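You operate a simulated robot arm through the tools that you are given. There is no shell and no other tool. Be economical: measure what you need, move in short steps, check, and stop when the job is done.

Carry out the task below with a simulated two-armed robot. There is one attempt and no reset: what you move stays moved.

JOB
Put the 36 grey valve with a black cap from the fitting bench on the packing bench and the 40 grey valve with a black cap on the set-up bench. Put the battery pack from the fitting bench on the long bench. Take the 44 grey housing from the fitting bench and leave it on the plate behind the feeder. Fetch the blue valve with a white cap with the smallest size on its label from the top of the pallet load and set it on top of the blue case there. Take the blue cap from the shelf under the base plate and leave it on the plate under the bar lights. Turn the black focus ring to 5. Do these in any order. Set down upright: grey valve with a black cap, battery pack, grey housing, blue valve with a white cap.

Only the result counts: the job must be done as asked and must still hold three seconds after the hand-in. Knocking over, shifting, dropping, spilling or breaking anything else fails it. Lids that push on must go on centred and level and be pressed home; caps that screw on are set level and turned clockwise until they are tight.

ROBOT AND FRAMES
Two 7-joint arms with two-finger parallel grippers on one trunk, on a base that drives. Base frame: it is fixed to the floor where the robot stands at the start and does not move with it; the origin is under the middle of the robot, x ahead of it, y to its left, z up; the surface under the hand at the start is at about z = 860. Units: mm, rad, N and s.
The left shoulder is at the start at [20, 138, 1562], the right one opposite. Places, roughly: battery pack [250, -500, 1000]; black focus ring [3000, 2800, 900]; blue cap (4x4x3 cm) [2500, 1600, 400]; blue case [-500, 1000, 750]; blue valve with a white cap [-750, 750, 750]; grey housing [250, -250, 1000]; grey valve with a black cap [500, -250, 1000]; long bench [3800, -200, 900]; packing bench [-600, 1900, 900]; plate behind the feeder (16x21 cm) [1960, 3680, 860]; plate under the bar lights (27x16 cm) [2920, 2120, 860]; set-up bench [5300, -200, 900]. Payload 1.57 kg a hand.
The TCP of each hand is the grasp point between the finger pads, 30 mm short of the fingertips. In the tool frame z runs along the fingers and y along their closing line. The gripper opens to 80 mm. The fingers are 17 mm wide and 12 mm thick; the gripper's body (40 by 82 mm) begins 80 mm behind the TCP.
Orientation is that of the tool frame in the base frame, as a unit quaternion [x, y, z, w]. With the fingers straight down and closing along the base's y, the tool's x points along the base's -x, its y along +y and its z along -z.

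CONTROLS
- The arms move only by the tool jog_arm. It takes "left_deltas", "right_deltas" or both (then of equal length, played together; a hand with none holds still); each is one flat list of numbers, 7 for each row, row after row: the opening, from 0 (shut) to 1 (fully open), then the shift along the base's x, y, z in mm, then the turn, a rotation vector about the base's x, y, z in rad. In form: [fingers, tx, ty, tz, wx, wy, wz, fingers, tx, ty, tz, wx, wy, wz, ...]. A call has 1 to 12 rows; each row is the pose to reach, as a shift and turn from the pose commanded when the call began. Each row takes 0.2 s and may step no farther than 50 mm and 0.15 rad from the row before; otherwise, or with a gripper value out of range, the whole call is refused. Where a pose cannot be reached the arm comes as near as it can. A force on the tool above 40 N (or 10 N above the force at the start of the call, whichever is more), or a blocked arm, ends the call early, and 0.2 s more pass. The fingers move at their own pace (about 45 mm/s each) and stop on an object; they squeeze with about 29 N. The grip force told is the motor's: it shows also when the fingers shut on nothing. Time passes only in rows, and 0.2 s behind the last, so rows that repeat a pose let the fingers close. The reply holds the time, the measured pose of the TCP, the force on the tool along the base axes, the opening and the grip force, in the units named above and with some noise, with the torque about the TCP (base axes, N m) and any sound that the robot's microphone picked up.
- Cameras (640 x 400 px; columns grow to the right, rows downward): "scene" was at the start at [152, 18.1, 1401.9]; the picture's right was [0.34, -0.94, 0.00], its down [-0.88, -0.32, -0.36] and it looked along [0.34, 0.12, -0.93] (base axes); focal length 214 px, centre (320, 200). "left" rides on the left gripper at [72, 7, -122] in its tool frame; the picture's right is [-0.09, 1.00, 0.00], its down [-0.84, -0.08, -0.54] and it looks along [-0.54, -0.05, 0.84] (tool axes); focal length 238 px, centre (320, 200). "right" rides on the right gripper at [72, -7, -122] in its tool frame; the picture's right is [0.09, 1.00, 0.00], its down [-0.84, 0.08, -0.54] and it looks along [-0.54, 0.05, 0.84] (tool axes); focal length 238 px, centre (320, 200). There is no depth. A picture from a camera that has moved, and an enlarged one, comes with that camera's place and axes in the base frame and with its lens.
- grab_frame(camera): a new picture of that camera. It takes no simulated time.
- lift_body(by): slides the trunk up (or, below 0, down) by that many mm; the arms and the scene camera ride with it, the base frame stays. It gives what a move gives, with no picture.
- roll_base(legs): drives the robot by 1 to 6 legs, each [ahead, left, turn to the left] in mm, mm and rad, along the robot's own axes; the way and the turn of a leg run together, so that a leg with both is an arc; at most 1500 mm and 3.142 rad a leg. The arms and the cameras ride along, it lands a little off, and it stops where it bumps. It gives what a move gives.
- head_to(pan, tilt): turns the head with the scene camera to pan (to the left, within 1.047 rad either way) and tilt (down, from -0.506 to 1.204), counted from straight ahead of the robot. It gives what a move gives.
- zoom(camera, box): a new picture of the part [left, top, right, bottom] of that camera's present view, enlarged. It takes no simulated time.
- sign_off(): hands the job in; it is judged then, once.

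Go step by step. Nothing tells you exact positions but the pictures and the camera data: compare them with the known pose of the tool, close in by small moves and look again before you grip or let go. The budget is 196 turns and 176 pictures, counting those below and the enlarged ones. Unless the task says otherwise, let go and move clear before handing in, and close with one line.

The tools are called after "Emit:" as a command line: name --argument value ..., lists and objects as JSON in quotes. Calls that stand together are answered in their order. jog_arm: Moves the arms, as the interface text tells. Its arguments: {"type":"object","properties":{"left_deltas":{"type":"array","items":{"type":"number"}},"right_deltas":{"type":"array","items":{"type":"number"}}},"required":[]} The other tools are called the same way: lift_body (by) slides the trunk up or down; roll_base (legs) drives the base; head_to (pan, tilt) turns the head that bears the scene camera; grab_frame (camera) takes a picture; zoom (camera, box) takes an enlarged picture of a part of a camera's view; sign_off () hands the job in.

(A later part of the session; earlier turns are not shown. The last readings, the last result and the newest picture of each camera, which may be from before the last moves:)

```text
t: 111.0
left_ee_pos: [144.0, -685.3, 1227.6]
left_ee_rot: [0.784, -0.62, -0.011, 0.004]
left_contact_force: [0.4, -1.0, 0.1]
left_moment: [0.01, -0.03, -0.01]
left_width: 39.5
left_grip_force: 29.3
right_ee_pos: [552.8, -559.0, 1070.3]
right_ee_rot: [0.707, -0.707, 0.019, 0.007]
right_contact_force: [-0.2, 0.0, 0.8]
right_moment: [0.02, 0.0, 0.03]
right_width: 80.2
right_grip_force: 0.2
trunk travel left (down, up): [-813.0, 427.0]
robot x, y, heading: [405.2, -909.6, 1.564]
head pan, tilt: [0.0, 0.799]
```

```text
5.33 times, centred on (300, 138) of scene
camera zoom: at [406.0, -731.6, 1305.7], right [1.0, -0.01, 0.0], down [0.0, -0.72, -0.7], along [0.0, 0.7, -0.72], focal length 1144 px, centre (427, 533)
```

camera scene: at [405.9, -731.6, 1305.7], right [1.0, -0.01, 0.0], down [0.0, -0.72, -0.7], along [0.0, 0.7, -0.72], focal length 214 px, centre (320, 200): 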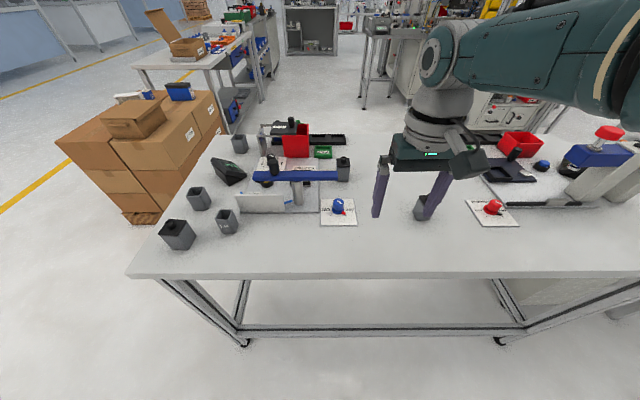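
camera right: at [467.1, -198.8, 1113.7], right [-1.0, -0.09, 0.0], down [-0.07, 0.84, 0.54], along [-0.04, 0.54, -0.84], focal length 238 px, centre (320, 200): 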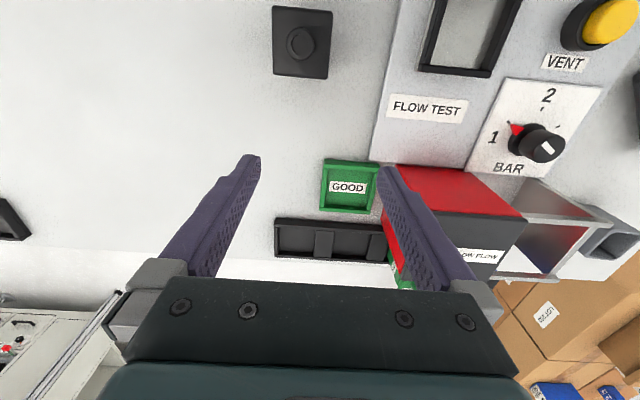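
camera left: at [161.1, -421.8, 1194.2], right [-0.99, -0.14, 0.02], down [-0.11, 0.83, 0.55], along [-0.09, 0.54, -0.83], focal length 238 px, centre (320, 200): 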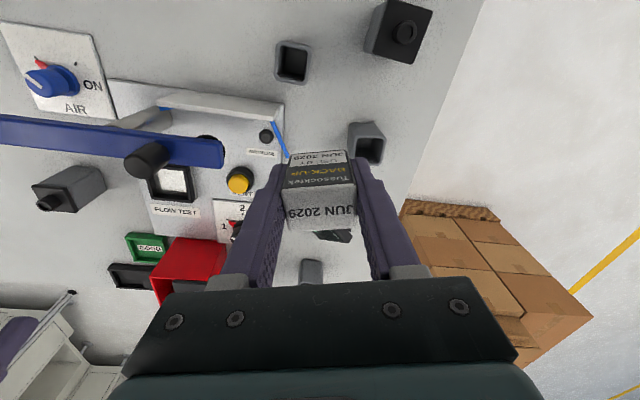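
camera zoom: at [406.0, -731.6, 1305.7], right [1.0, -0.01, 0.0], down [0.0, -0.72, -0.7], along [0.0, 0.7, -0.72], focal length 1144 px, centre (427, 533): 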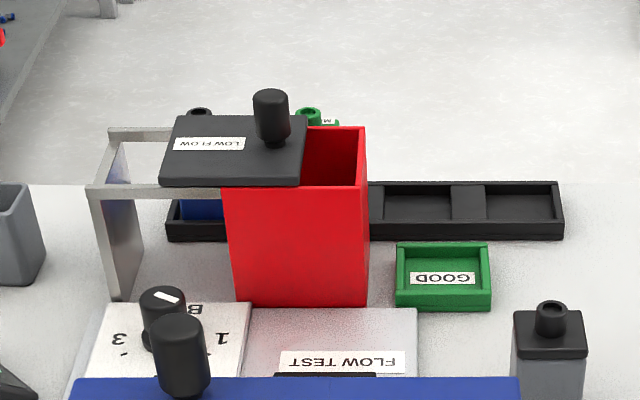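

Plan: valve B first from this side with proper reach (robot y≈-620, trunk lower), then restore the lid from the original standing place. Lowering the trunk outside the bench, lifting the right hand, and driving in.

Emit:
lift_body --by -170

Emit:
jog_arm --right_deltas '[1, 0, 0, 40, 0, 0, 0, 1, 0, 0, 80, 0, 0, 0, 1, 0, 0, 120, 0, 0, 0]'

Emit:
roll_base --legs '[[290, 0, 0]]'

Emit:
jog_arm --right_deltas '[1, -20, 20, 0, 0, 0, 0, 1, -45, 45, 0, 0, 0, 0, 1, -73, 70, 0, 0, 0, 0]'

Emit:
grab_frame --camera "right"

```text
t: 112.9
left_ee_pos: [144.9, -684.2, 1059.2]
left_ee_rot: [0.784, -0.62, -0.011, 0.004]
left_contact_force: [0.5, -0.2, -0.8]
left_moment: [0.02, -0.01, -0.02]
left_width: 39.5
left_grip_force: 29.5
right_ee_pos: [553.0, -558.0, 900.9]
right_ee_rot: [0.707, -0.707, 0.02, 0.007]
right_contact_force: [-1.0, 0.5, 0.0]
right_moment: [-0.03, 0.0, 0.0]
right_width: 80.1
right_grip_force: 0.0
trunk travel left (down, up): [-643.0, 597.0]
robot x, y, heading: [407.0, -910.6, 1.561]
head pan, tilt: [0.0, 0.799]
```

```text
t: 113.7
left_ee_pos: [144.8, -684.0, 1057.7]
left_ee_rot: [0.784, -0.621, -0.011, 0.003]
left_contact_force: [-0.3, -0.6, -0.6]
left_moment: [-0.02, 0.01, 0.02]
left_width: 39.2
left_grip_force: 29.3
right_ee_pos: [553.4, -561.2, 1019.1]
right_ee_rot: [-0.706, 0.707, -0.019, -0.007]
right_contact_force: [-0.2, 0.0, -0.3]
right_moment: [-0.01, 0.04, 0.02]
right_width: 80.1
right_grip_force: 0.1
trunk travel left (down, up): [-643.0, 597.0]
robot x, y, heading: [401.9, -910.8, 1.564]
head pan, tilt: [0.0, 0.799]
```

```text
t: 115.7
left_ee_pos: [146.4, -395.1, 1057.9]
left_ee_rot: [0.784, -0.62, -0.011, 0.004]
left_contact_force: [0.1, -0.3, -0.6]
left_moment: [-0.04, -0.01, -0.02]
left_width: 39.5
left_grip_force: 29.3
right_ee_pos: [554.2, -270.7, 1018.9]
right_ee_rot: [0.708, -0.706, 0.019, 0.007]
right_contact_force: [-0.1, 0.0, 0.0]
right_moment: [-0.01, 0.01, -0.02]
right_width: 80.0
right_grip_force: 0.0
trunk travel left (down, up): [-643.0, 597.0]
robot x, y, heading: [407.3, -621.7, 1.565]
head pan, tilt: [0.0, 0.799]
```

```text
t: 116.5
left_ee_pos: [146.5, -395.0, 1057.0]
left_ee_rot: [0.785, -0.62, -0.01, 0.004]
left_contact_force: [0.8, -1.4, -0.7]
left_moment: [0.02, 0.01, -0.02]
left_width: 39.4
left_grip_force: 29.5
right_ee_pos: [479.4, -202.9, 1020.3]
right_ee_rot: [0.708, -0.706, 0.018, 0.006]
right_contact_force: [0.6, 0.6, -0.5]
right_moment: [0.01, 0.02, -0.01]
right_width: 80.3
right_grip_force: 0.0
trunk travel left (down, up): [-643.0, 597.0]
robot x, y, heading: [404.6, -624.6, 1.566]
head pan, tilt: [0.0, 0.799]
```

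```text
125 pictures are left
camera right: at [484.6, -269.2, 1143.0], right [-1.0, -0.09, -0.01], down [-0.09, 0.86, 0.51], along [-0.04, 0.51, -0.86], focal length 238 px, centre (320, 200)
```

right: 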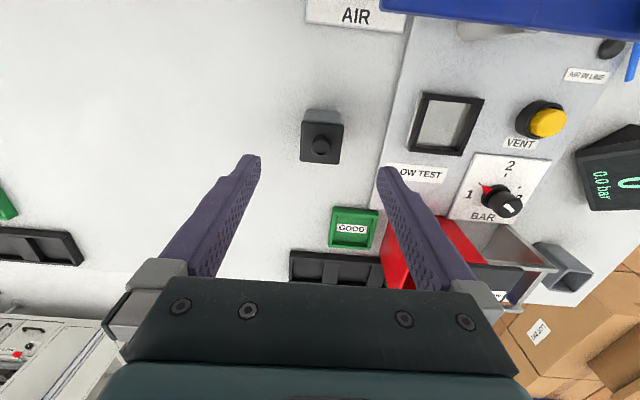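

B is right under the hand at [479,-200]. Descending and gripping.

Emit:
jog_arm --right_deltas '[1, 0, 2, -45, 0, 0, 0, 1, 0, 2, -90, 0, 0, 0, 1, 0, 2, -126, 0, 0, 0, 1, 0, 2, -126, 0, 0, 0, 0.3, 0, 2, -126, 0, 0, 0, 0.2, 0, 2, -126, 0, 0, 0, 0.1, 0, 2, -126, 0, 0, 0, 0.1, 0, 2, -126, 0, 0, 0, 0.1, 0, 2, -126, 0, 0, 0]'

Emit:
grab_frame --camera "right"

```text
t: 118.5
left_ee_pos: [146.3, -396.1, 1057.7]
left_ee_rot: [0.785, -0.619, -0.011, 0.004]
left_contact_force: [-0.2, -0.2, -1.2]
left_moment: [0.01, 0.02, 0.01]
left_width: 39.5
left_grip_force: 29.0
right_ee_pos: [481.2, -199.1, 892.7]
right_ee_rot: [0.707, -0.706, 0.02, 0.007]
right_contact_force: [-0.4, 0.0, 0.7]
right_moment: [0.02, 0.1, -0.02]
right_width: 39.5
right_grip_force: 29.2
trunk travel left (down, up): [-643.0, 597.0]
robot x, y, heading: [410.6, -619.6, 1.564]
head pan, tilt: [0.0, 0.799]
```

```text
124 pictures are left
camera right: at [486.1, -266.5, 1015.1], right [-1.0, -0.09, -0.01], down [-0.09, 0.86, 0.51], along [-0.04, 0.51, -0.86], focal length 238 px, centre (320, 200)
```

right: 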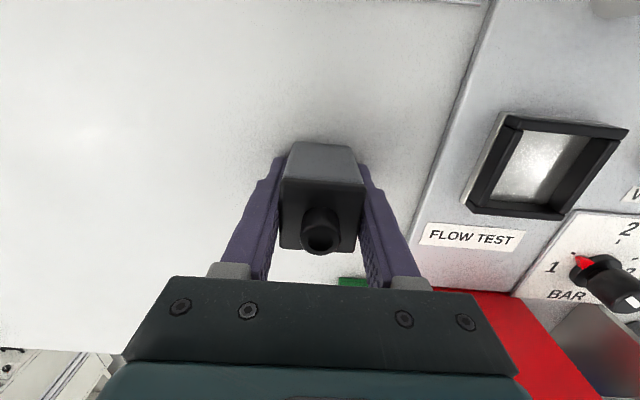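

40 valve held. Lifting, backing out and driving east along the aisle toward the long bench, with a look on the way.

Emit:
jog_arm --right_deltas '[0.1, 0, 0, 40, 0, 0, 0, 0.1, 0, 0, 80, 0, 0, 0, 0.1, 0, 0, 120, 0, 0, 0, 0.1, 20, -30, 140, 0, 0, 0, 0.1, 40, -60, 140, 0, 0, 0]'

Emit:
roll_base --legs '[[-530, 0, 0], [0, -1500, 0]]'

Emit:
head_to --pan -0.9 --tilt 0.2

Emit:
grab_frame --camera "scene"

```text
t: 119.7
left_ee_pos: [146.7, -395.8, 1057.9]
left_ee_rot: [0.784, -0.621, -0.011, 0.004]
left_contact_force: [-0.4, 0.6, -0.8]
left_moment: [0.01, 0.01, -0.01]
left_width: 39.3
left_grip_force: 29.4
right_ee_pos: [523.6, -258.5, 1034.5]
right_ee_rot: [0.707, -0.707, 0.02, 0.008]
right_contact_force: [-0.4, -0.1, -1.5]
right_moment: [-0.02, -0.02, -0.01]
right_width: 39.6
right_grip_force: 29.5
trunk travel left (down, up): [-643.0, 597.0]
robot x, y, heading: [404.7, -621.5, 1.567]
head pan, tilt: [0.0, 0.799]
```

```text
t: 129.6
left_ee_pos: [1602.5, -937.4, 1057.3]
left_ee_rot: [0.78, -0.626, -0.011, 0.004]
left_contact_force: [0.8, -0.3, -1.4]
left_moment: [0.0, 0.03, -0.03]
left_width: 39.4
left_grip_force: 28.9
right_ee_pos: [1982.1, -805.1, 1033.2]
right_ee_rot: [-0.702, 0.712, -0.018, -0.007]
right_contact_force: [0.1, -0.7, 0.2]
right_moment: [-0.01, 0.0, 0.0]
right_width: 39.5
right_grip_force: 29.3
trunk travel left (down, up): [-643.0, 597.0]
robot x, y, heading: [1861.5, -1171.6, 1.553]
head pan, tilt: [0.0, 0.799]
```

```text
t: 130.8
left_ee_pos: [1603.5, -937.3, 1057.3]
left_ee_rot: [0.78, -0.626, -0.011, 0.004]
left_contact_force: [0.4, 0.7, -2.1]
left_moment: [-0.01, 0.0, -0.01]
left_width: 39.6
left_grip_force: 29.1
right_ee_pos: [1980.7, -803.7, 1034.5]
right_ee_rot: [-0.702, 0.712, -0.019, -0.008]
right_contact_force: [0.3, -0.5, -0.3]
right_moment: [0.01, -0.03, 0.02]
right_width: 39.7
right_grip_force: 29.4
trunk travel left (down, up): [-643.0, 597.0]
robot x, y, heading: [1860.4, -1165.9, 1.554]
head pan, tilt: [-0.901, 0.201]
```

```text
123 pictures are left
camera scene: at [1935.8, -1011.8, 1189.3], right [0.61, -0.8, 0.0], down [-0.16, -0.12, -0.98], along [0.78, 0.59, -0.2], focal length 214 px, centre (320, 200)
```

scene: 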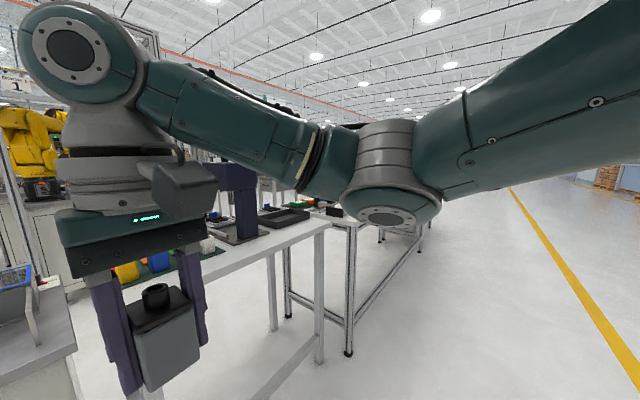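

Clear aisle. Driving further east.

Emit:
roll_base --legs '[[0, -1500, 0.017], [0, -500, 0]]'

Emit:
head_to --pan 0 --tilt 0.6

Emit:
grab_frame --camera "scene"

```text
t: 140.8
left_ee_pos: [3611.1, -930.4, 1057.4]
left_ee_rot: [0.791, -0.611, -0.011, 0.004]
left_contact_force: [0.2, -0.6, -0.9]
left_moment: [-0.01, 0.01, -0.02]
left_width: 39.2
left_grip_force: 29.3
right_ee_pos: [3983.4, -783.2, 1033.9]
right_ee_rot: [0.716, -0.698, 0.02, 0.007]
right_contact_force: [0.4, 0.6, -1.5]
right_moment: [0.02, -0.01, 0.01]
right_width: 39.5
right_grip_force: 28.6
trunk travel left (down, up): [-643.0, 597.0]
robot x, y, heading: [3873.9, -1146.2, 1.592]
head pan, tilt: [-0.901, 0.201]
```

```text
t: 142.0
left_ee_pos: [3610.9, -929.5, 1057.7]
left_ee_rot: [0.792, -0.611, -0.011, 0.004]
left_contact_force: [0.1, -0.2, -1.4]
left_moment: [-0.01, 0.0, -0.02]
left_width: 39.4
left_grip_force: 29.1
right_ee_pos: [3983.5, -783.7, 1034.4]
right_ee_rot: [0.716, -0.698, 0.02, 0.007]
right_contact_force: [0.7, 0.0, -1.3]
right_moment: [-0.03, 0.0, -0.02]
right_width: 39.6
right_grip_force: 29.2
trunk travel left (down, up): [-643.0, 597.0]
robot x, y, heading: [3877.6, -1150.5, 1.59]
head pan, tilt: [0.0, 0.6]
```

```text
122 pictures are left
camera scene: at [3873.1, -962.6, 1152.6], right [1.0, 0.02, 0.0], down [0.01, -0.56, -0.83], along [-0.01, 0.83, -0.56], focal length 214 px, centre (320, 200)
```

scene: 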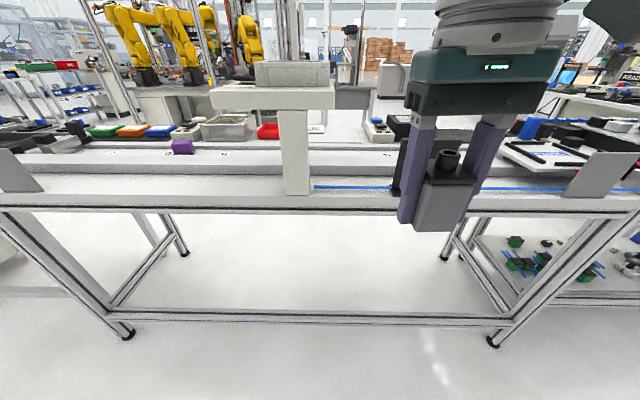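

The long bench appears to be straight ahead with a camera post on it. Raising the trunk for a better overview.

Emit:
lift_body --by 300

Emit:
head_to --pan 0.1 --tilt 0.75

Emit:
grab_frame --camera "scene"

```text
t: 145.0
left_ee_pos: [3611.1, -929.3, 1357.2]
left_ee_rot: [0.792, -0.61, -0.011, 0.004]
left_contact_force: [0.5, 0.0, -1.0]
left_moment: [-0.02, 0.01, -0.02]
left_width: 39.3
left_grip_force: 29.2
right_ee_pos: [3985.4, -784.3, 1334.8]
right_ee_rot: [0.716, -0.698, 0.019, 0.007]
right_contact_force: [-0.3, 0.6, -1.3]
right_moment: [0.0, 0.03, 0.02]
right_width: 39.4
right_grip_force: 28.5
trunk travel left (down, up): [-943.0, 297.0]
robot x, y, heading: [3877.1, -1146.9, 1.586]
head pan, tilt: [0.0, 0.6]
```

```text
t: 145.7
left_ee_pos: [3611.6, -929.7, 1358.5]
left_ee_rot: [0.791, -0.611, -0.01, 0.003]
left_contact_force: [-0.3, -0.2, -2.0]
left_moment: [0.01, -0.03, -0.01]
left_width: 39.4
left_grip_force: 29.5
right_ee_pos: [3985.3, -783.3, 1335.0]
right_ee_rot: [0.716, -0.698, 0.019, 0.007]
right_contact_force: [-0.1, 0.4, -0.9]
right_moment: [0.01, -0.02, -0.02]
right_width: 39.5
right_grip_force: 28.7
trunk travel left (down, up): [-943.0, 297.0]
robot x, y, heading: [3877.3, -1149.9, 1.591]
head pan, tilt: [0.099, 0.75]
```

```text
121 pictures are left
camera scene: at [3864.9, -968.7, 1439.7], right [0.99, 0.12, 0.0], down [0.08, -0.68, -0.73], along [-0.09, 0.73, -0.68], focal length 214 px, centre (320, 200)
```

scene: 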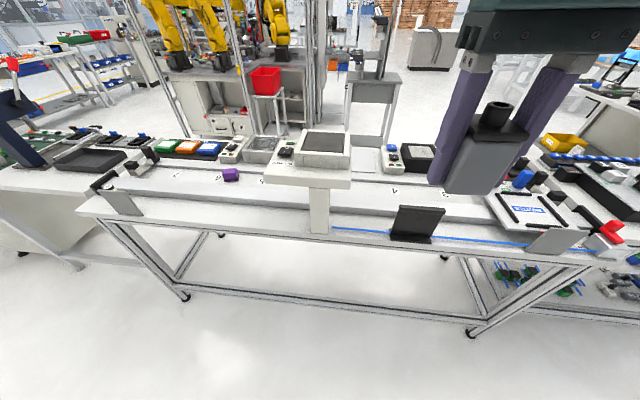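

Emit:
zoom --camera "scene" --box '[70, 120, 310, 260]'

Emit:
zoom --camera "scene" --box '[250, 120, 600, 260]'

```text
2.67 times, centred on (190, 190) of scene
camera zoom: at [3864.9, -968.7, 1439.7], right [0.99, 0.12, 0.0], down [0.08, -0.68, -0.73], along [-0.09, 0.73, -0.68], focal length 572 px, centre (667, 227)
```

zoom: 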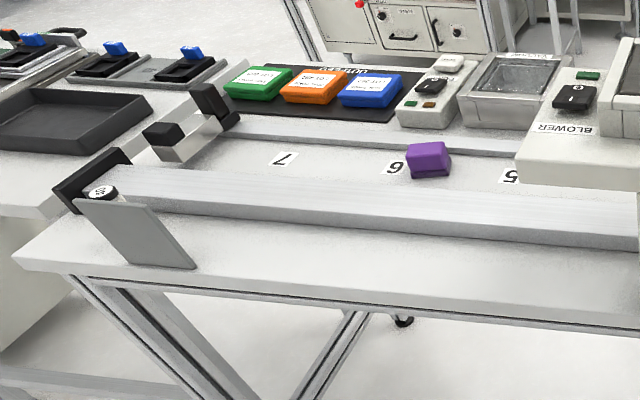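

```text
1.83 times, centred on (425, 190) of scene
camera zoom: at [3864.9, -968.7, 1439.7], right [0.99, 0.12, 0.0], down [0.08, -0.68, -0.73], along [-0.09, 0.73, -0.68], focal length 392 px, centre (128, 218)
```

zoom: 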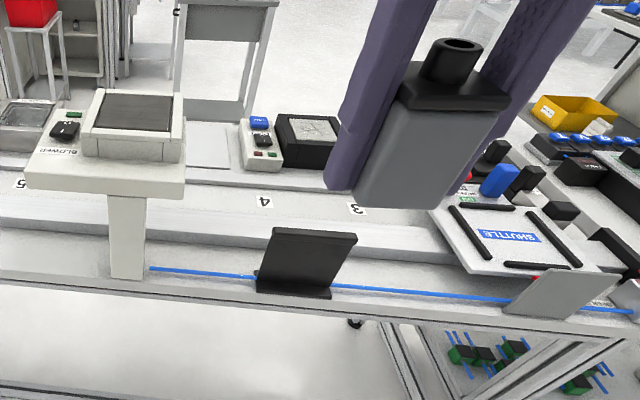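

The front strip of the long bench left of the console is free; I'll set the battery near [3450,-460]. Tucking the right hand back, then moving up and lowering the trunk.

Emit:
jog_arm --right_deltas '[0.1, 30, -30, 0, 0, 0, 0, 0.1, 60, -60, 0, 0, 0, 0, 0.1, 100, -90, 0, 0, 0, 0]'

Emit:
roll_base --legs '[[294, 271, -0.02]]'

Emit:
lift_body --by -200

Emit:
grab_frame --camera "left"

```text
t: 146.5
left_ee_pos: [3609.7, -929.6, 1359.1]
left_ee_rot: [0.792, -0.611, -0.011, 0.003]
left_contact_force: [-0.9, -0.2, -1.2]
left_moment: [0.01, 0.0, 0.0]
left_width: 39.5
left_grip_force: 28.8
right_ee_pos: [4085.8, -874.2, 1337.6]
right_ee_rot: [0.715, -0.699, 0.021, 0.006]
right_contact_force: [0.1, 0.0, -1.5]
right_moment: [0.02, -0.01, -0.04]
right_width: 39.6
right_grip_force: 28.7
trunk travel left (down, up): [-943.0, 297.0]
robot x, y, heading: [3880.4, -1148.3, 1.591]
head pan, tilt: [0.099, 0.75]
```

```text
t: 149.0
left_ee_pos: [3332.0, -630.9, 1357.2]
left_ee_rot: [0.787, -0.617, -0.011, 0.004]
left_contact_force: [0.8, -0.3, -0.8]
left_moment: [-0.01, 0.01, 0.02]
left_width: 39.4
left_grip_force: 28.8
right_ee_pos: [3807.3, -583.2, 1336.6]
right_ee_rot: [0.709, -0.705, 0.019, 0.007]
right_contact_force: [-0.1, 0.4, -1.6]
right_moment: [0.05, 0.0, -0.02]
right_width: 39.3
right_grip_force: 29.1
trunk travel left (down, up): [-943.0, 297.0]
robot x, y, heading: [3595.3, -856.2, 1.574]
head pan, tilt: [0.099, 0.75]
```

```text
t: 151.2
left_ee_pos: [3332.6, -629.8, 1159.1]
left_ee_rot: [0.786, -0.618, -0.01, 0.004]
left_contact_force: [0.5, 0.4, -0.6]
left_moment: [0.01, 0.0, 0.02]
left_width: 39.7
left_grip_force: 29.0
right_ee_pos: [3807.6, -583.3, 1136.4]
right_ee_rot: [0.71, -0.704, 0.019, 0.007]
right_contact_force: [-0.1, 0.7, -0.3]
right_moment: [-0.02, -0.02, 0.0]
right_width: 39.3
right_grip_force: 28.9
trunk travel left (down, up): [-743.0, 497.0]
robot x, y, heading: [3594.2, -854.7, 1.577]
head pan, tilt: [0.099, 0.75]
```

```text
118 pictures are left
camera left: at [3346.5, -704.6, 1280.3], right [-0.99, -0.15, 0.02], down [-0.11, 0.83, 0.55], along [-0.1, 0.54, -0.83], focal length 238 px, centre (320, 200)
```

left: 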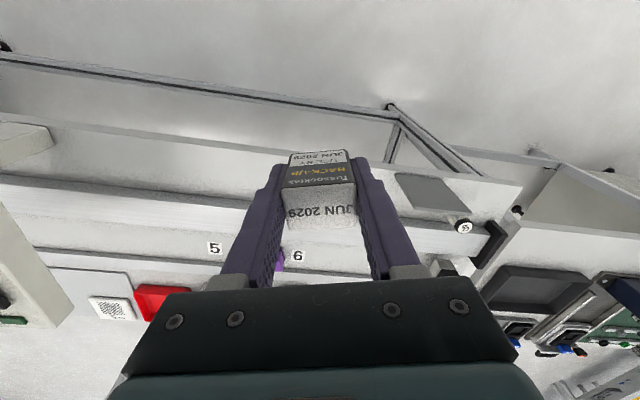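

Moving the battery over the front strip at about [3450,-478], levelling the small tilt, and descending to just above the surface.

Emit:
jog_arm --left_deltas '[0.1, 25, 30, -10, 0, 0, 0, 0.1, 50, 60, -30, -0.007, -0.022, 0, 0.1, 75, 95, -50, -0.007, -0.022, 0, 0.1, 98, 125, -80, -0.007, -0.022, 0, 0.1, 118, 152, -110, -0.007, -0.022, 0, 0.1, 118, 152, -150, -0.007, -0.022, 0, 0.1, 118, 152, -195, -0.007, -0.022, 0]'

Emit:
grab_frame --camera "left"

Emit:
grab_frame --camera "scene"

```text
t: 152.8
left_ee_pos: [3450.9, -478.8, 960.9]
left_ee_rot: [0.786, -0.618, 0.0, 0.0]
left_contact_force: [0.0, 0.4, -1.2]
left_moment: [-0.02, 0.0, 0.0]
left_width: 39.5
left_grip_force: 28.8
right_ee_pos: [3807.8, -583.6, 1136.3]
right_ee_rot: [0.709, -0.705, 0.019, 0.007]
right_contact_force: [-0.6, -0.7, -0.6]
right_moment: [0.0, 0.0, -0.01]
right_width: 39.7
right_grip_force: 29.3
trunk travel left (down, up): [-743.0, 497.0]
robot x, y, heading: [3598.0, -855.9, 1.575]
head pan, tilt: [0.099, 0.75]
```

```text
117 pictures are left
camera left: at [3462.4, -551.7, 1084.8], right [-0.99, -0.15, 0.0], down [-0.12, 0.83, 0.54], along [-0.08, 0.54, -0.84], focal length 238 px, centre (320, 200)
```

left: 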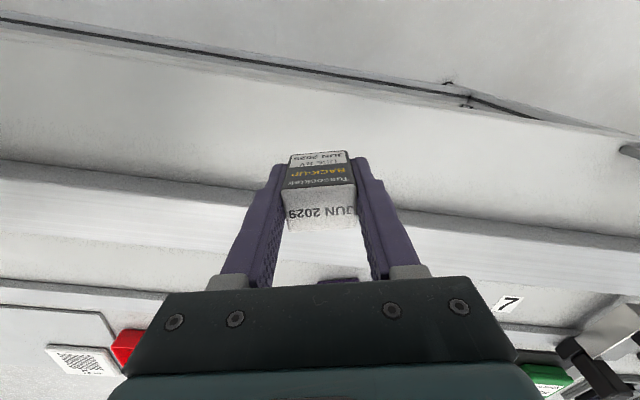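

```text
116 pictures are left
camera scene: at [3585.6, -674.5, 1239.7], right [0.99, 0.1, 0.0], down [0.07, -0.68, -0.73], along [-0.07, 0.73, -0.68], focal length 214 px, centre (320, 200)
```

scene: 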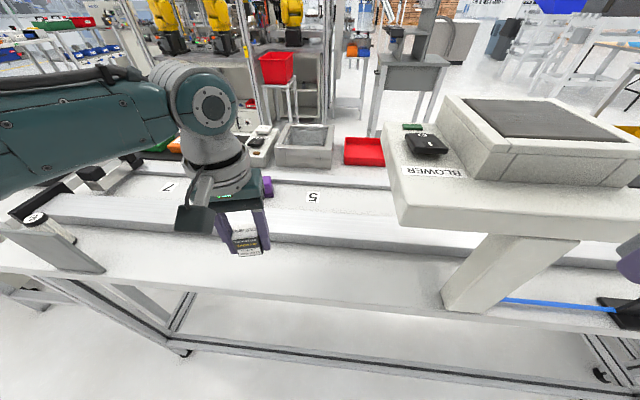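

The battery will land mid-strip. Descending gently to contact.

Emit:
jog_arm --left_deltas '[0.1, 0, 0, -30, 0, 0, 0, 0.1, 0, 0, -55, 0, 0, 0, 0.1, 0, 0, -62, 0, 0, 0, 0.1, 0, 0, -64, 0, 0, 0, 0.1, 0, 0, -66, 0, 0, 0]'

```text
t: 154.0
left_ee_pos: [3450.5, -479.4, 897.1]
left_ee_rot: [0.787, -0.617, 0.0, 0.0]
left_contact_force: [-1.1, 0.7, -0.8]
left_moment: [0.01, 0.0, 0.02]
left_width: 39.5
left_grip_force: 28.5
right_ee_pos: [3808.0, -583.2, 1136.6]
right_ee_rot: [0.709, -0.705, 0.019, 0.007]
right_contact_force: [0.1, 0.5, -2.2]
right_moment: [-0.01, -0.03, 0.0]
right_width: 39.5
right_grip_force: 28.5
trunk travel left (down, up): [-743.0, 497.0]
robot x, y, heading: [3591.6, -857.1, 1.571]
head pan, tilt: [0.099, 0.75]
```

Emit:
jog_arm --left_deltas '[0.1, 0, 0, -2, 0, 0, 0, 0.1, 0, 0, -4, 0, 0, 0]'

Emit:
zoom --camera "left" --box '[240, 120, 400, 240]'

```text
t: 154.6
left_ee_pos: [3450.2, -478.3, 892.0]
left_ee_rot: [0.786, -0.618, 0.0, 0.0]
left_contact_force: [-1.4, 0.0, -0.4]
left_moment: [0.0, 0.0, 0.0]
left_width: 39.0
left_grip_force: 29.3
right_ee_pos: [3808.1, -583.1, 1136.1]
right_ee_rot: [0.71, -0.704, 0.019, 0.006]
right_contact_force: [0.5, 0.1, -0.6]
right_moment: [0.0, 0.03, -0.06]
right_width: 39.7
right_grip_force: 28.2
trunk travel left (down, up): [-743.0, 497.0]
robot x, y, heading: [3593.6, -852.7, 1.576]
head pan, tilt: [0.099, 0.75]
```

```text
3.33 times, centred on (320, 180) of left
camera zoom: at [3461.1, -551.5, 1015.9], right [-0.99, -0.15, 0.0], down [-0.12, 0.83, 0.54], along [-0.08, 0.54, -0.84], focal length 794 px, centre (320, 267)
```

zoom: 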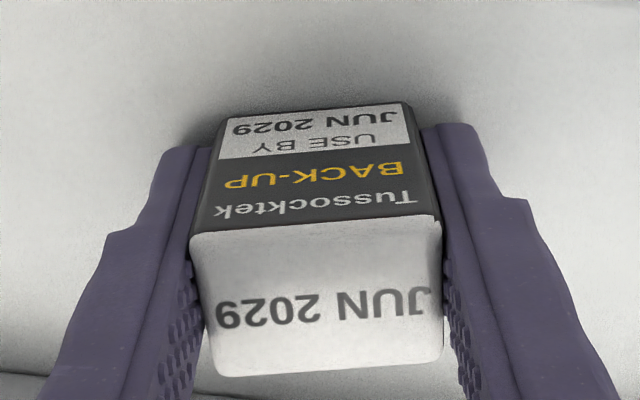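

Emit:
jog_arm --left_deltas '[0.1, 0, 0, -2, 0, 0, 0, 0.1, 0, 0, -4, 0, 0, 0]'

```text
t: 155.2
left_ee_pos: [3449.3, -476.5, 889.3]
left_ee_rot: [0.786, -0.618, -0.001, -0.001]
left_contact_force: [0.1, -6.3, 28.1]
left_moment: [-0.17, 0.19, -0.01]
left_width: 39.8
left_grip_force: 28.6
right_ee_pos: [3806.4, -582.5, 1137.2]
right_ee_rot: [0.71, -0.704, 0.019, 0.006]
right_contact_force: [0.0, 0.4, -0.5]
right_moment: [-0.03, -0.01, -0.02]
right_width: 39.6
right_grip_force: 29.2
trunk travel left (down, up): [-743.0, 497.0]
robot x, y, heading: [3595.7, -855.1, 1.569]
head pan, tilt: [0.099, 0.75]
```

Contact. Opening, then rising clear.

Emit:
jog_arm --left_deltas '[0.1, 0, 0, 2, 0, 0, 0, 0.7, 0, 0, 2, 0, 0, 0, 1, 0, 0, 2, 0, 0, 0, 1, 0, 0, 2, 0, 0, 0, 1, 0, 0, 30, 0, 0, 0, 1, 0, 0, 75, 0, 0, 0, 1, 0, 0, 120, 0, 0, 0, 1, 0, 0, 165, 0, 0, 0, 1, 0, -20, 205, 0, 0, 0, 1, -20, -60, 235, 0, 0, 0]'

Emit:
grab_frame --camera "left"

```text
refused: row 10 steps farther than a row can; nothing moved
```

```text
114 pictures are left
camera left: at [3461.0, -549.9, 1013.3], right [-0.99, -0.15, 0.0], down [-0.12, 0.83, 0.54], along [-0.08, 0.54, -0.84], focal length 238 px, centre (320, 200)
```

left: 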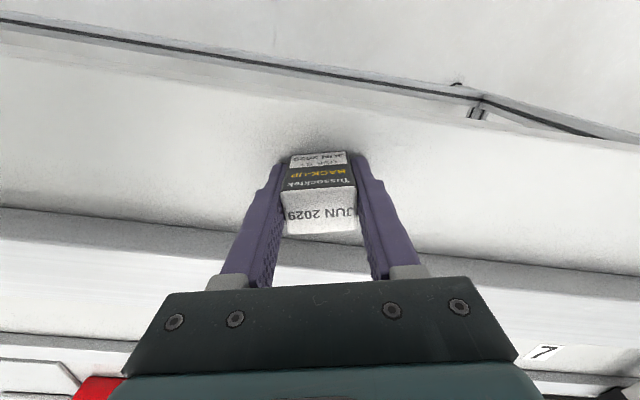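

Emit:
jog_arm --left_deltas '[0.1, 0, 0, 2, 0, 0, 0, 0.7, 0, 0, 2, 0, 0, 0, 1, 0, 0, 2, 0, 0, 0, 1, 0, 0, 2, 0, 0, 0, 1, 0, 0, 30, 0, 0, 0, 1, 0, 0, 75, 0, 0, 0, 1, 0, 0, 120, 0, 0, 0, 1, 0, 0, 165, 0, 0, 0, 1, 0, -20, 205, 0, 0, 0, 1, -20, -50, 235, 0, 0, 0]'

Emit:
grab_frame --camera "left"

```text
t: 157.4
left_ee_pos: [3429.7, -526.2, 1128.7]
left_ee_rot: [0.787, -0.617, 0.001, 0.001]
left_contact_force: [0.3, 0.0, -0.7]
left_moment: [0.0, 0.02, -0.01]
left_width: 80.0
left_grip_force: 0.0
right_ee_pos: [3808.9, -583.6, 1136.9]
right_ee_rot: [0.71, -0.704, 0.019, 0.008]
right_contact_force: [-0.4, -0.4, -1.0]
right_moment: [0.0, 0.01, -0.01]
right_width: 39.3
right_grip_force: 29.0
trunk travel left (down, up): [-743.0, 497.0]
robot x, y, heading: [3592.8, -855.0, 1.574]
head pan, tilt: [0.099, 0.75]
```

```text
113 pictures are left
camera left: at [3440.9, -599.4, 1252.6], right [-0.99, -0.15, 0.0], down [-0.12, 0.83, 0.54], along [-0.08, 0.54, -0.84], focal length 238 px, centre (320, 200)
```

left: 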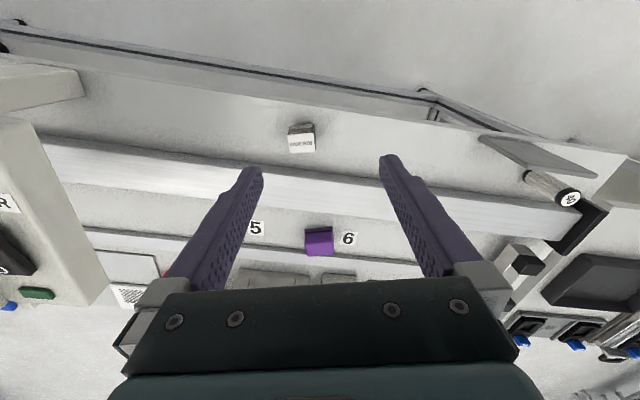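

Battery stands on the long bench. On to the set-up bench: back off and drive right to x≈5300.

Emit:
roll_base --legs '[[-330, 0, 0], [0, -1450, 0], [0, -150, 0]]'

Emit:
lift_body --by 200

Emit:
head_to --pan 0 --tilt 0.75

Emit:
grab_frame --camera "scene"

```text
t: 167.3
left_ee_pos: [5040.7, -856.2, 1129.6]
left_ee_rot: [0.781, -0.624, 0.0, 0.0]
left_contact_force: [0.0, 0.4, 0.2]
left_moment: [-0.01, -0.03, -0.01]
left_width: 80.1
left_grip_force: 0.0
right_ee_pos: [5418.1, -921.9, 1135.7]
right_ee_rot: [-0.703, 0.71, -0.019, -0.007]
right_contact_force: [-0.5, -0.6, -0.6]
right_moment: [0.01, 0.03, 0.02]
right_width: 39.6
right_grip_force: 29.4
trunk travel left (down, up): [-743.0, 497.0]
robot x, y, heading: [5197.6, -1191.7, 1.557]
head pan, tilt: [0.099, 0.75]
```

```text
t: 169.5
left_ee_pos: [5040.3, -858.1, 1329.2]
left_ee_rot: [0.781, -0.624, 0.0, -0.001]
left_contact_force: [0.4, 0.3, 0.7]
left_moment: [-0.01, -0.01, 0.02]
left_width: 80.2
left_grip_force: 0.1
right_ee_pos: [5417.5, -921.9, 1335.9]
right_ee_rot: [-0.703, 0.71, -0.019, -0.007]
right_contact_force: [0.0, 0.2, -0.7]
right_moment: [-0.03, -0.02, 0.0]
right_width: 39.7
right_grip_force: 29.0
trunk travel left (down, up): [-943.0, 297.0]
robot x, y, heading: [5202.3, -1192.8, 1.553]
head pan, tilt: [0.099, 0.75]
```

```text
t: 170.2
left_ee_pos: [5041.2, -857.1, 1329.4]
left_ee_rot: [0.781, -0.624, 0.0, 0.0]
left_contact_force: [-0.4, -0.8, 0.2]
left_moment: [0.01, 0.03, 0.03]
left_width: 80.0
left_grip_force: 0.2
right_ee_pos: [5417.1, -921.3, 1335.8]
right_ee_rot: [-0.704, 0.71, -0.019, -0.008]
right_contact_force: [0.0, -0.3, -0.9]
right_moment: [-0.01, -0.01, -0.02]
right_width: 39.4
right_grip_force: 29.1
trunk travel left (down, up): [-943.0, 297.0]
robot x, y, heading: [5199.2, -1190.3, 1.553]
head pan, tilt: [0.0, 0.75]
```

```text
112 pictures are left
camera scene: at [5201.8, -1008.4, 1439.7], right [1.0, -0.02, 0.0], down [-0.01, -0.68, -0.73], along [0.01, 0.73, -0.68], focal length 214 px, centre (320, 200)
```

scene: 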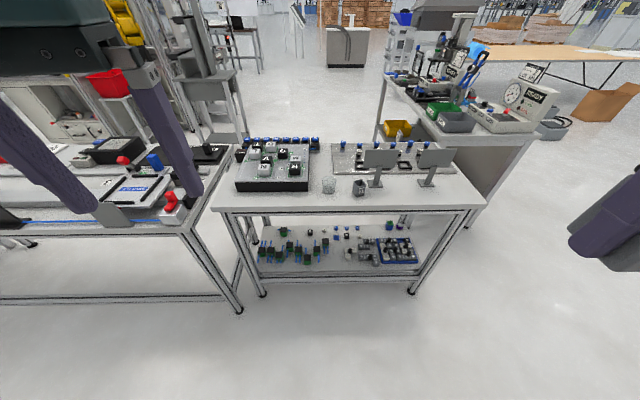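

This is the set-up bench (edge y≈-440). Zooming to choose a free spot.

Emit:
zoom --camera "scene" --box '[205, 130, 490, 220]'

```text
2.25 times, centred on (348, 175) of scene
camera zoom: at [5201.8, -1008.4, 1439.7], right [1.0, -0.02, 0.0], down [-0.01, -0.68, -0.73], along [0.01, 0.73, -0.68], focal length 482 px, centre (258, 256)
```

zoom: 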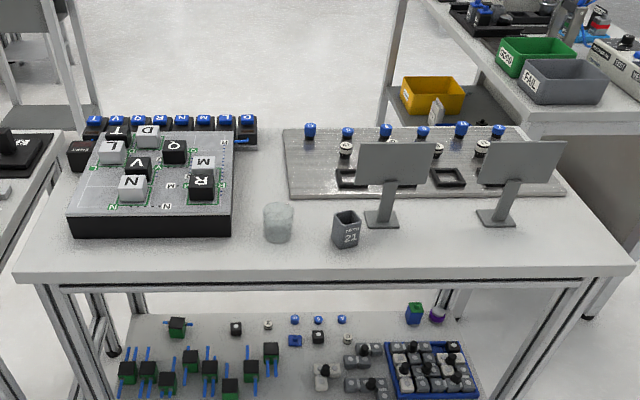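

Free spot at about [5545,-378], between the two small signs' feet and in front of them. Approaching.

Emit:
roll_base --legs '[[409, -204, 0.018]]'

Emit:
lift_body --by -200

Emit:
grab_frame --camera "right"

```text
t: 172.9
left_ee_pos: [5248.2, -458.7, 1328.3]
left_ee_rot: [0.784, -0.621, 0.0, 0.0]
left_contact_force: [0.0, 0.3, -0.2]
left_moment: [0.03, 0.0, -0.01]
left_width: 79.7
left_grip_force: 0.0
right_ee_pos: [5626.7, -518.8, 1335.7]
right_ee_rot: [0.707, -0.707, 0.019, 0.007]
right_contact_force: [0.6, 0.3, -1.0]
right_moment: [0.0, 0.0, 0.02]
right_width: 39.3
right_grip_force: 29.4
trunk travel left (down, up): [-943.0, 297.0]
robot x, y, heading: [5406.6, -789.5, 1.562]
head pan, tilt: [0.0, 0.75]
```

```text
t: 175.1
left_ee_pos: [5248.7, -458.8, 1128.3]
left_ee_rot: [0.784, -0.621, 0.0, 0.0]
left_contact_force: [-0.1, -0.3, 0.8]
left_moment: [0.01, 0.02, -0.01]
left_width: 80.1
left_grip_force: 0.1
right_ee_pos: [5626.1, -518.8, 1135.8]
right_ee_rot: [0.707, -0.707, 0.019, 0.006]
right_contact_force: [0.1, -0.4, -0.1]
right_moment: [-0.04, 0.01, 0.01]
right_width: 39.3
right_grip_force: 28.6
trunk travel left (down, up): [-743.0, 497.0]
robot x, y, heading: [5411.9, -791.4, 1.564]
head pan, tilt: [0.0, 0.75]
```

```text
110 pictures are left
camera right: at [5630.5, -586.0, 1259.8], right [-1.0, -0.09, -0.01], down [-0.09, 0.86, 0.51], along [-0.04, 0.51, -0.86], focal length 238 px, centre (320, 200)
```

right: 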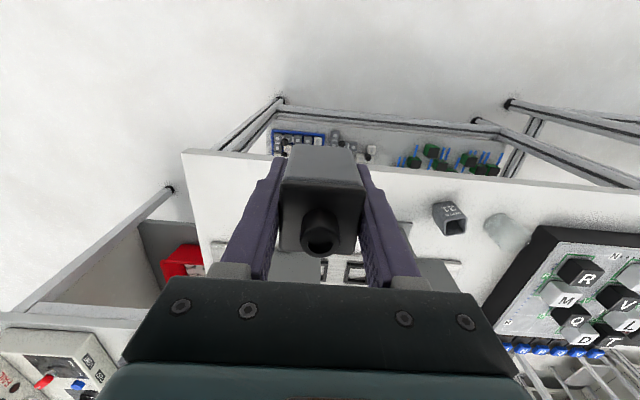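

Lowering a bit more for reach margin, then moving the valve over the spot and down.

Emit:
lift_body --by -70

Emit:
jog_arm --right_deltas '[0.1, -25, 35, 0, 0, 0, 0, 0.1, -50, 75, -10, 0, 0, 0, 0.1, -75, 110, -20, 0, 0, 0, 0.1, -81, 131, -55, 0, 0, 0, 0.1, -81, 131, -100, 0, 0, 0, 0.1, -81, 131, -130, 0, 0, 0]'

Emit:
grab_frame --camera "right"

Emit:
grab_frame --camera "scene"

```text
t: 176.2
left_ee_pos: [5248.6, -458.3, 1059.2]
left_ee_rot: [0.784, -0.621, 0.0, 0.001]
left_contact_force: [0.6, 0.3, -0.3]
left_moment: [0.01, 0.0, 0.01]
left_width: 79.8
left_grip_force: 0.1
right_ee_pos: [5625.9, -518.6, 1065.6]
right_ee_rot: [-0.707, 0.707, -0.019, -0.007]
right_contact_force: [-0.2, -0.2, -0.5]
right_moment: [0.04, 0.01, 0.02]
right_width: 39.4
right_grip_force: 29.1
trunk travel left (down, up): [-673.0, 567.0]
robot x, y, heading: [5408.1, -792.3, 1.566]
head pan, tilt: [0.0, 0.75]
```

```text
t: 177.6
left_ee_pos: [5247.8, -459.3, 1059.2]
left_ee_rot: [0.784, -0.62, 0.0, 0.0]
left_contact_force: [0.6, -0.3, -0.3]
left_moment: [0.0, 0.0, -0.02]
left_width: 80.0
left_grip_force: 0.1
right_ee_pos: [5547.2, -389.9, 938.6]
right_ee_rot: [0.708, -0.706, 0.019, 0.007]
right_contact_force: [0.0, 0.6, -1.9]
right_moment: [0.05, 0.01, 0.0]
right_width: 39.5
right_grip_force: 29.1
trunk travel left (down, up): [-673.0, 567.0]
robot x, y, heading: [5415.5, -789.2, 1.565]
head pan, tilt: [0.0, 0.75]
```

```text
109 pictures are left
camera right: at [5551.3, -457.3, 1060.9], right [-1.0, -0.09, -0.01], down [-0.09, 0.86, 0.51], along [-0.04, 0.51, -0.86], focal length 238 px, centre (320, 200)
```

right: 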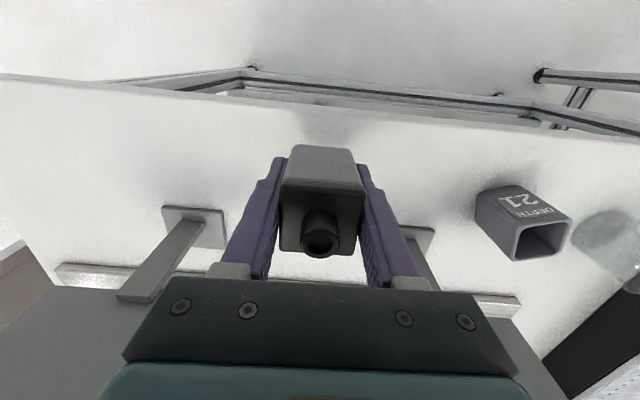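

```text
108 pictures are left
camera scene: at [5411.3, -607.9, 1169.7], right [1.0, -0.01, 0.0], down [0.0, -0.68, -0.73], along [0.0, 0.73, -0.68], focal length 214 px, centre (320, 200)
```

scene: 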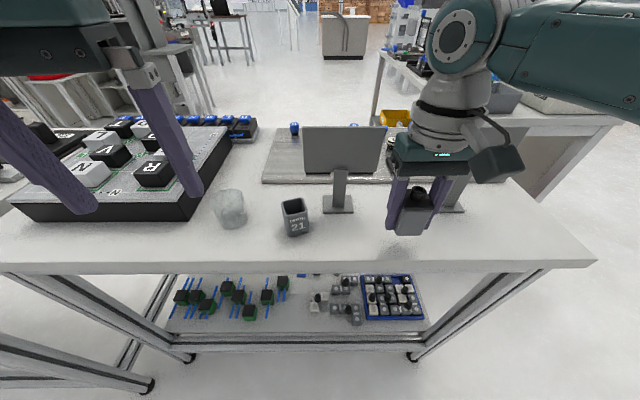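

Good spot. Lowering to contact and releasing.

Emit:
jog_arm --right_deltas '[0.1, 0, 0, -25, 0, 0, 0, 0.1, 0, 0, -40, 0, 0, 0, 0.1, 0, 0, -44, 0, 0, 0, 0.1, 0, 0, -46, 0, 0, 0, 0.1, 0, 0, -47, 0, 0, 0]'

```text
t: 178.8
left_ee_pos: [5249.9, -458.3, 1059.5]
left_ee_rot: [0.784, -0.62, 0.0, 0.0]
left_contact_force: [0.0, -0.1, 0.9]
left_moment: [-0.01, -0.02, 0.03]
left_width: 80.1
left_grip_force: 0.1
right_ee_pos: [5544.9, -387.8, 891.9]
right_ee_rot: [0.708, -0.706, 0.019, 0.007]
right_contact_force: [-0.5, -6.8, 20.1]
right_moment: [-0.3, 0.42, 0.08]
right_width: 39.5
right_grip_force: 28.9
trunk travel left (down, up): [-673.0, 567.0]
robot x, y, heading: [5412.1, -790.9, 1.561]
head pan, tilt: [0.0, 0.75]
```

Emit:
jog_arm --right_deltas '[0.1, 0, 0, 2, 0, 0, 0, 0.7, 0, 0, 2, 0, 0, 0, 1, 0, 0, 2, 0, 0, 0, 1, 0, 0, 2, 0, 0, 0, 1, 0, 0, 40, 0, 0, 0, 1, 0, 0, 85, 0, 0, 0, 1, 0, 0, 130, 0, 0, 0, 1, 0, -30, 160, 0, 0, 0, 1, 20, -70, 175, 0, 0, 0, 1, 40, -110, 180, 0, 0, 0]'

Emit:
grab_frame --camera "right"

```text
t: 181.0
left_ee_pos: [5248.6, -458.3, 1058.0]
left_ee_rot: [0.784, -0.62, 0.0, 0.001]
left_contact_force: [0.5, -0.7, 0.0]
left_moment: [-0.03, 0.01, 0.0]
left_width: 80.3
left_grip_force: 0.0
right_ee_pos: [5585.9, -496.1, 1066.1]
right_ee_rot: [-0.706, 0.708, -0.021, -0.007]
right_contact_force: [-0.1, 0.3, -0.2]
right_moment: [0.01, 0.01, -0.03]
right_width: 80.0
right_grip_force: 0.1
trunk travel left (down, up): [-673.0, 567.0]
robot x, y, heading: [5411.7, -787.7, 1.57]
head pan, tilt: [0.0, 0.75]
```

```text
107 pictures are left
camera right: at [5590.2, -564.0, 1190.4], right [-1.0, -0.09, -0.02], down [-0.09, 0.86, 0.51], along [-0.03, 0.51, -0.86], focal length 238 px, centre (320, 200)
```

right: 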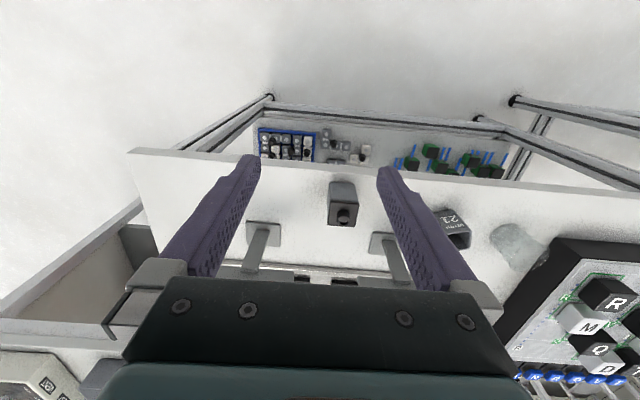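

Both placed. Driving back west to the fitting bench for the 36 valve (A, about [682,-355], yaw ≈9°).

Emit:
roll_base --legs '[[-400, 0, 0], [0, 1500, 0], [0, 1500, 0], [0, 1500, 0], [0, 340, 0]]'

Emit:
grab_frame --camera "scene"

```text
t: 206.7
left_ee_pos: [309.5, -1009.1, 1058.5]
left_ee_rot: [0.799, -0.602, 0.0, 0.0]
left_contact_force: [0.7, 0.7, 0.2]
left_moment: [0.02, -0.04, -0.02]
left_width: 79.9
left_grip_force: 0.1
right_ee_pos: [647.6, -1030.6, 1066.9]
right_ee_rot: [0.724, -0.69, 0.02, 0.006]
right_contact_force: [-0.5, -0.8, 0.4]
right_moment: [-0.02, 0.0, 0.03]
right_width: 80.2
right_grip_force: 0.1
trunk travel left (down, up): [-673.0, 567.0]
robot x, y, heading: [485.2, -1333.5, 1.613]
head pan, tilt: [0.0, 0.75]
```

```text
106 pictures are left
camera scene: at [478.8, -1150.0, 1169.7], right [1.0, 0.04, 0.0], down [0.03, -0.68, -0.73], along [-0.03, 0.73, -0.68], focal length 214 px, centre (320, 200)
```

scene: 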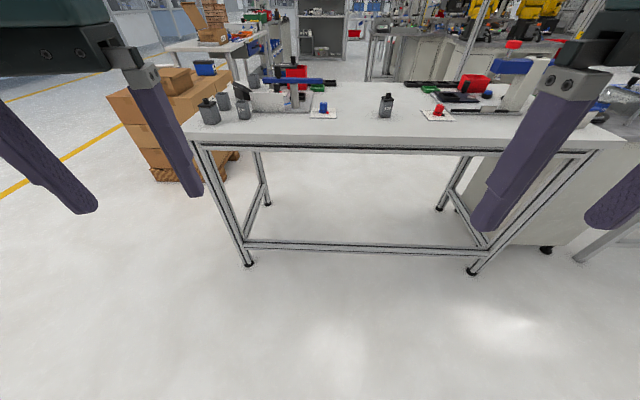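

Emit:
roll_base --legs '[[575, -89, -0.042]]'

Emit:
jog_arm --right_deltas '[1, 0, 10, 0, 0, 0, 0.08, 1, -5, 20, 0, 0, 0, 0.15, 1, -10, 30, 0, 0, 0, 0.16, 1, -10, 30, 0, 0, 0, 0.16]'

Emit:
grab_frame --camera "right"

```text
t: 210.0
left_ee_pos: [404.5, -434.9, 1059.1]
left_ee_rot: [0.783, -0.622, 0.0, 0.0]
left_contact_force: [-0.6, -0.4, -0.1]
left_moment: [-0.01, 0.01, 0.04]
left_width: 79.8
left_grip_force: 0.0
right_ee_pos: [740.4, -472.4, 1066.7]
right_ee_rot: [-0.707, 0.707, -0.02, -0.007]
right_contact_force: [0.1, 0.2, 0.0]
right_moment: [0.0, 0.01, 0.02]
right_width: 79.9
right_grip_force: 0.1
trunk travel left (down, up): [-673.0, 567.0]
robot x, y, heading: [569.8, -768.3, 1.561]
head pan, tilt: [0.0, 0.75]
```

```text
t: 211.0
left_ee_pos: [403.4, -433.7, 1059.0]
left_ee_rot: [0.784, -0.621, 0.0, 0.0]
left_contact_force: [-0.3, -0.1, 0.6]
left_moment: [0.01, 0.04, -0.01]
left_width: 80.0
left_grip_force: 0.1
right_ee_pos: [732.4, -443.1, 1067.6]
right_ee_rot: [0.761, -0.649, 0.02, 0.005]
right_contact_force: [-0.2, -0.1, -0.4]
right_moment: [0.02, 0.0, 0.0]
right_width: 80.2
right_grip_force: 0.1
trunk travel left (down, up): [-673.0, 567.0]
robot x, y, heading: [568.6, -764.5, 1.565]
head pan, tilt: [0.0, 0.75]
```

```text
105 pictures are left
camera right: at [747.2, -508.7, 1191.6], right [-0.97, -0.25, -0.01], down [-0.22, 0.83, 0.51], along [-0.12, 0.5, -0.86], focal length 238 px, centre (320, 200)
```

right: 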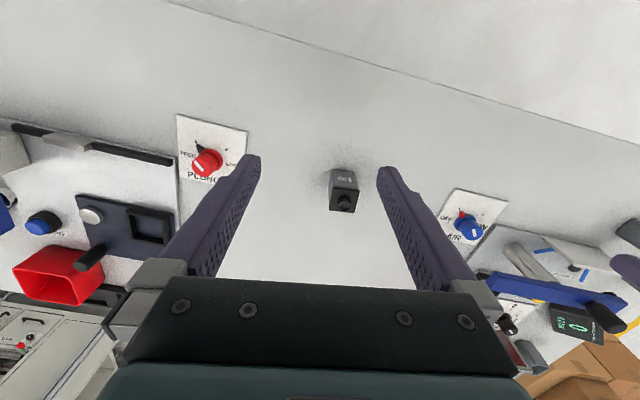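

Emit:
jog_arm --right_deltas '[1, -25, 40, 0, 0, 0, 0, 1, -52, 80, 0, 0, 0, 0, 1, -52, 85, -45, 0, 0, 0, 1, -52, 85, -85, 0, 0, 0]'

Emit:
grab_frame --camera "right"

```text
t: 212.0
left_ee_pos: [403.6, -434.9, 1059.9]
left_ee_rot: [0.784, -0.621, 0.0, 0.0]
left_contact_force: [-0.2, 0.5, -0.3]
left_moment: [0.0, -0.02, 0.01]
left_width: 80.1
left_grip_force: 0.0
right_ee_pos: [679.2, -354.4, 982.1]
right_ee_rot: [0.761, -0.648, 0.019, 0.005]
right_contact_force: [0.0, -0.3, -0.1]
right_moment: [0.02, 0.03, 0.03]
right_width: 80.0
right_grip_force: 0.1
trunk travel left (down, up): [-673.0, 567.0]
robot x, y, heading: [564.5, -762.7, 1.564]
head pan, tilt: [0.0, 0.75]
```

```text
104 pictures are left
camera right: at [694.5, -419.9, 1105.9], right [-0.97, -0.25, -0.01], down [-0.22, 0.83, 0.51], along [-0.12, 0.5, -0.86], focal length 238 px, centre (320, 200)
```

right: 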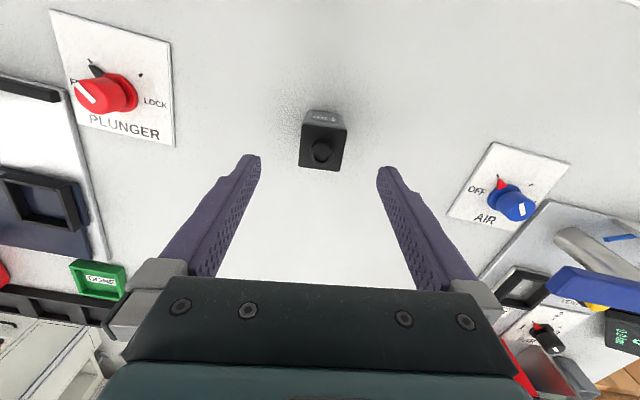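

Emit:
jog_arm --right_deltas '[1, 0, -5, -45, 0, 0, 0, 1, 0, -5, -80, 0, 0, 0, 1, 0, -5, -89, 0, 0, 0, 1, 0, -5, -89, 0, 0, 0, 0.3, 0, -5, -89, 0, 0, 0, 0.2, 0, -5, -89, 0, 0, 0, 0.1, 0, -5, -89, 0, 0, 0, 0.1, 0, -5, -89, 0, 0, 0, 0.1, 0, -5, -89, 0, 0, 0, 0.1, 0, -5, -69, 0, 0, 0, 0.1, 0, -5, -29, 0, 0, 0, 0.1, 0, -5, 15, 0, 0, 0]'

Emit:
jog_arm --right_deltas '[0.1, 10, -30, 35, 0, 0, 0, 0.1, 25, -60, 70, 0, 0, 0, 0.1, 40, -90, 80, 0, 0, 0]'

Emit:
grab_frame --camera "right"

```text
t: 214.6
left_ee_pos: [404.0, -436.0, 1059.9]
left_ee_rot: [0.784, -0.621, 0.0, -0.001]
left_contact_force: [-0.4, 0.2, 0.3]
left_moment: [0.02, 0.0, 0.0]
left_width: 80.0
left_grip_force: 0.1
right_ee_pos: [681.8, -365.3, 996.8]
right_ee_rot: [0.761, -0.648, 0.02, 0.005]
right_contact_force: [-0.5, -0.5, -0.3]
right_moment: [-0.01, 0.01, -0.05]
right_width: 35.5
right_grip_force: 28.9
trunk travel left (down, up): [-673.0, 567.0]
robot x, y, heading: [564.7, -765.5, 1.562]
head pan, tilt: [0.0, 0.75]
```

```text
t: 215.4
left_ee_pos: [404.4, -434.0, 1057.6]
left_ee_rot: [0.783, -0.622, 0.0, 0.0]
left_contact_force: [0.0, 0.2, -0.6]
left_moment: [0.04, -0.01, 0.02]
left_width: 80.1
left_grip_force: 0.0
right_ee_pos: [722.9, -457.8, 1074.3]
right_ee_rot: [0.761, -0.648, 0.021, 0.005]
right_contact_force: [-0.8, -0.7, -0.8]
right_moment: [0.01, -0.03, 0.01]
right_width: 35.5
right_grip_force: 28.5
trunk travel left (down, up): [-673.0, 567.0]
robot x, y, heading: [567.0, -765.7, 1.565]
head pan, tilt: [0.0, 0.75]
```

```text
103 pictures are left
camera right: at [738.2, -522.7, 1197.1], right [-0.97, -0.25, -0.02], down [-0.22, 0.83, 0.51], along [-0.11, 0.49, -0.86], focal length 238 px, centre (320, 200)
```

right: 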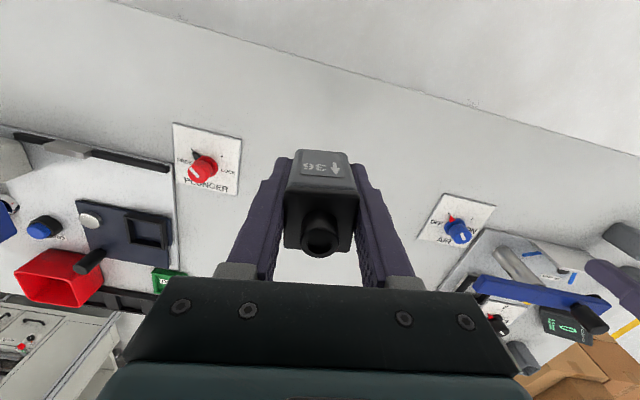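

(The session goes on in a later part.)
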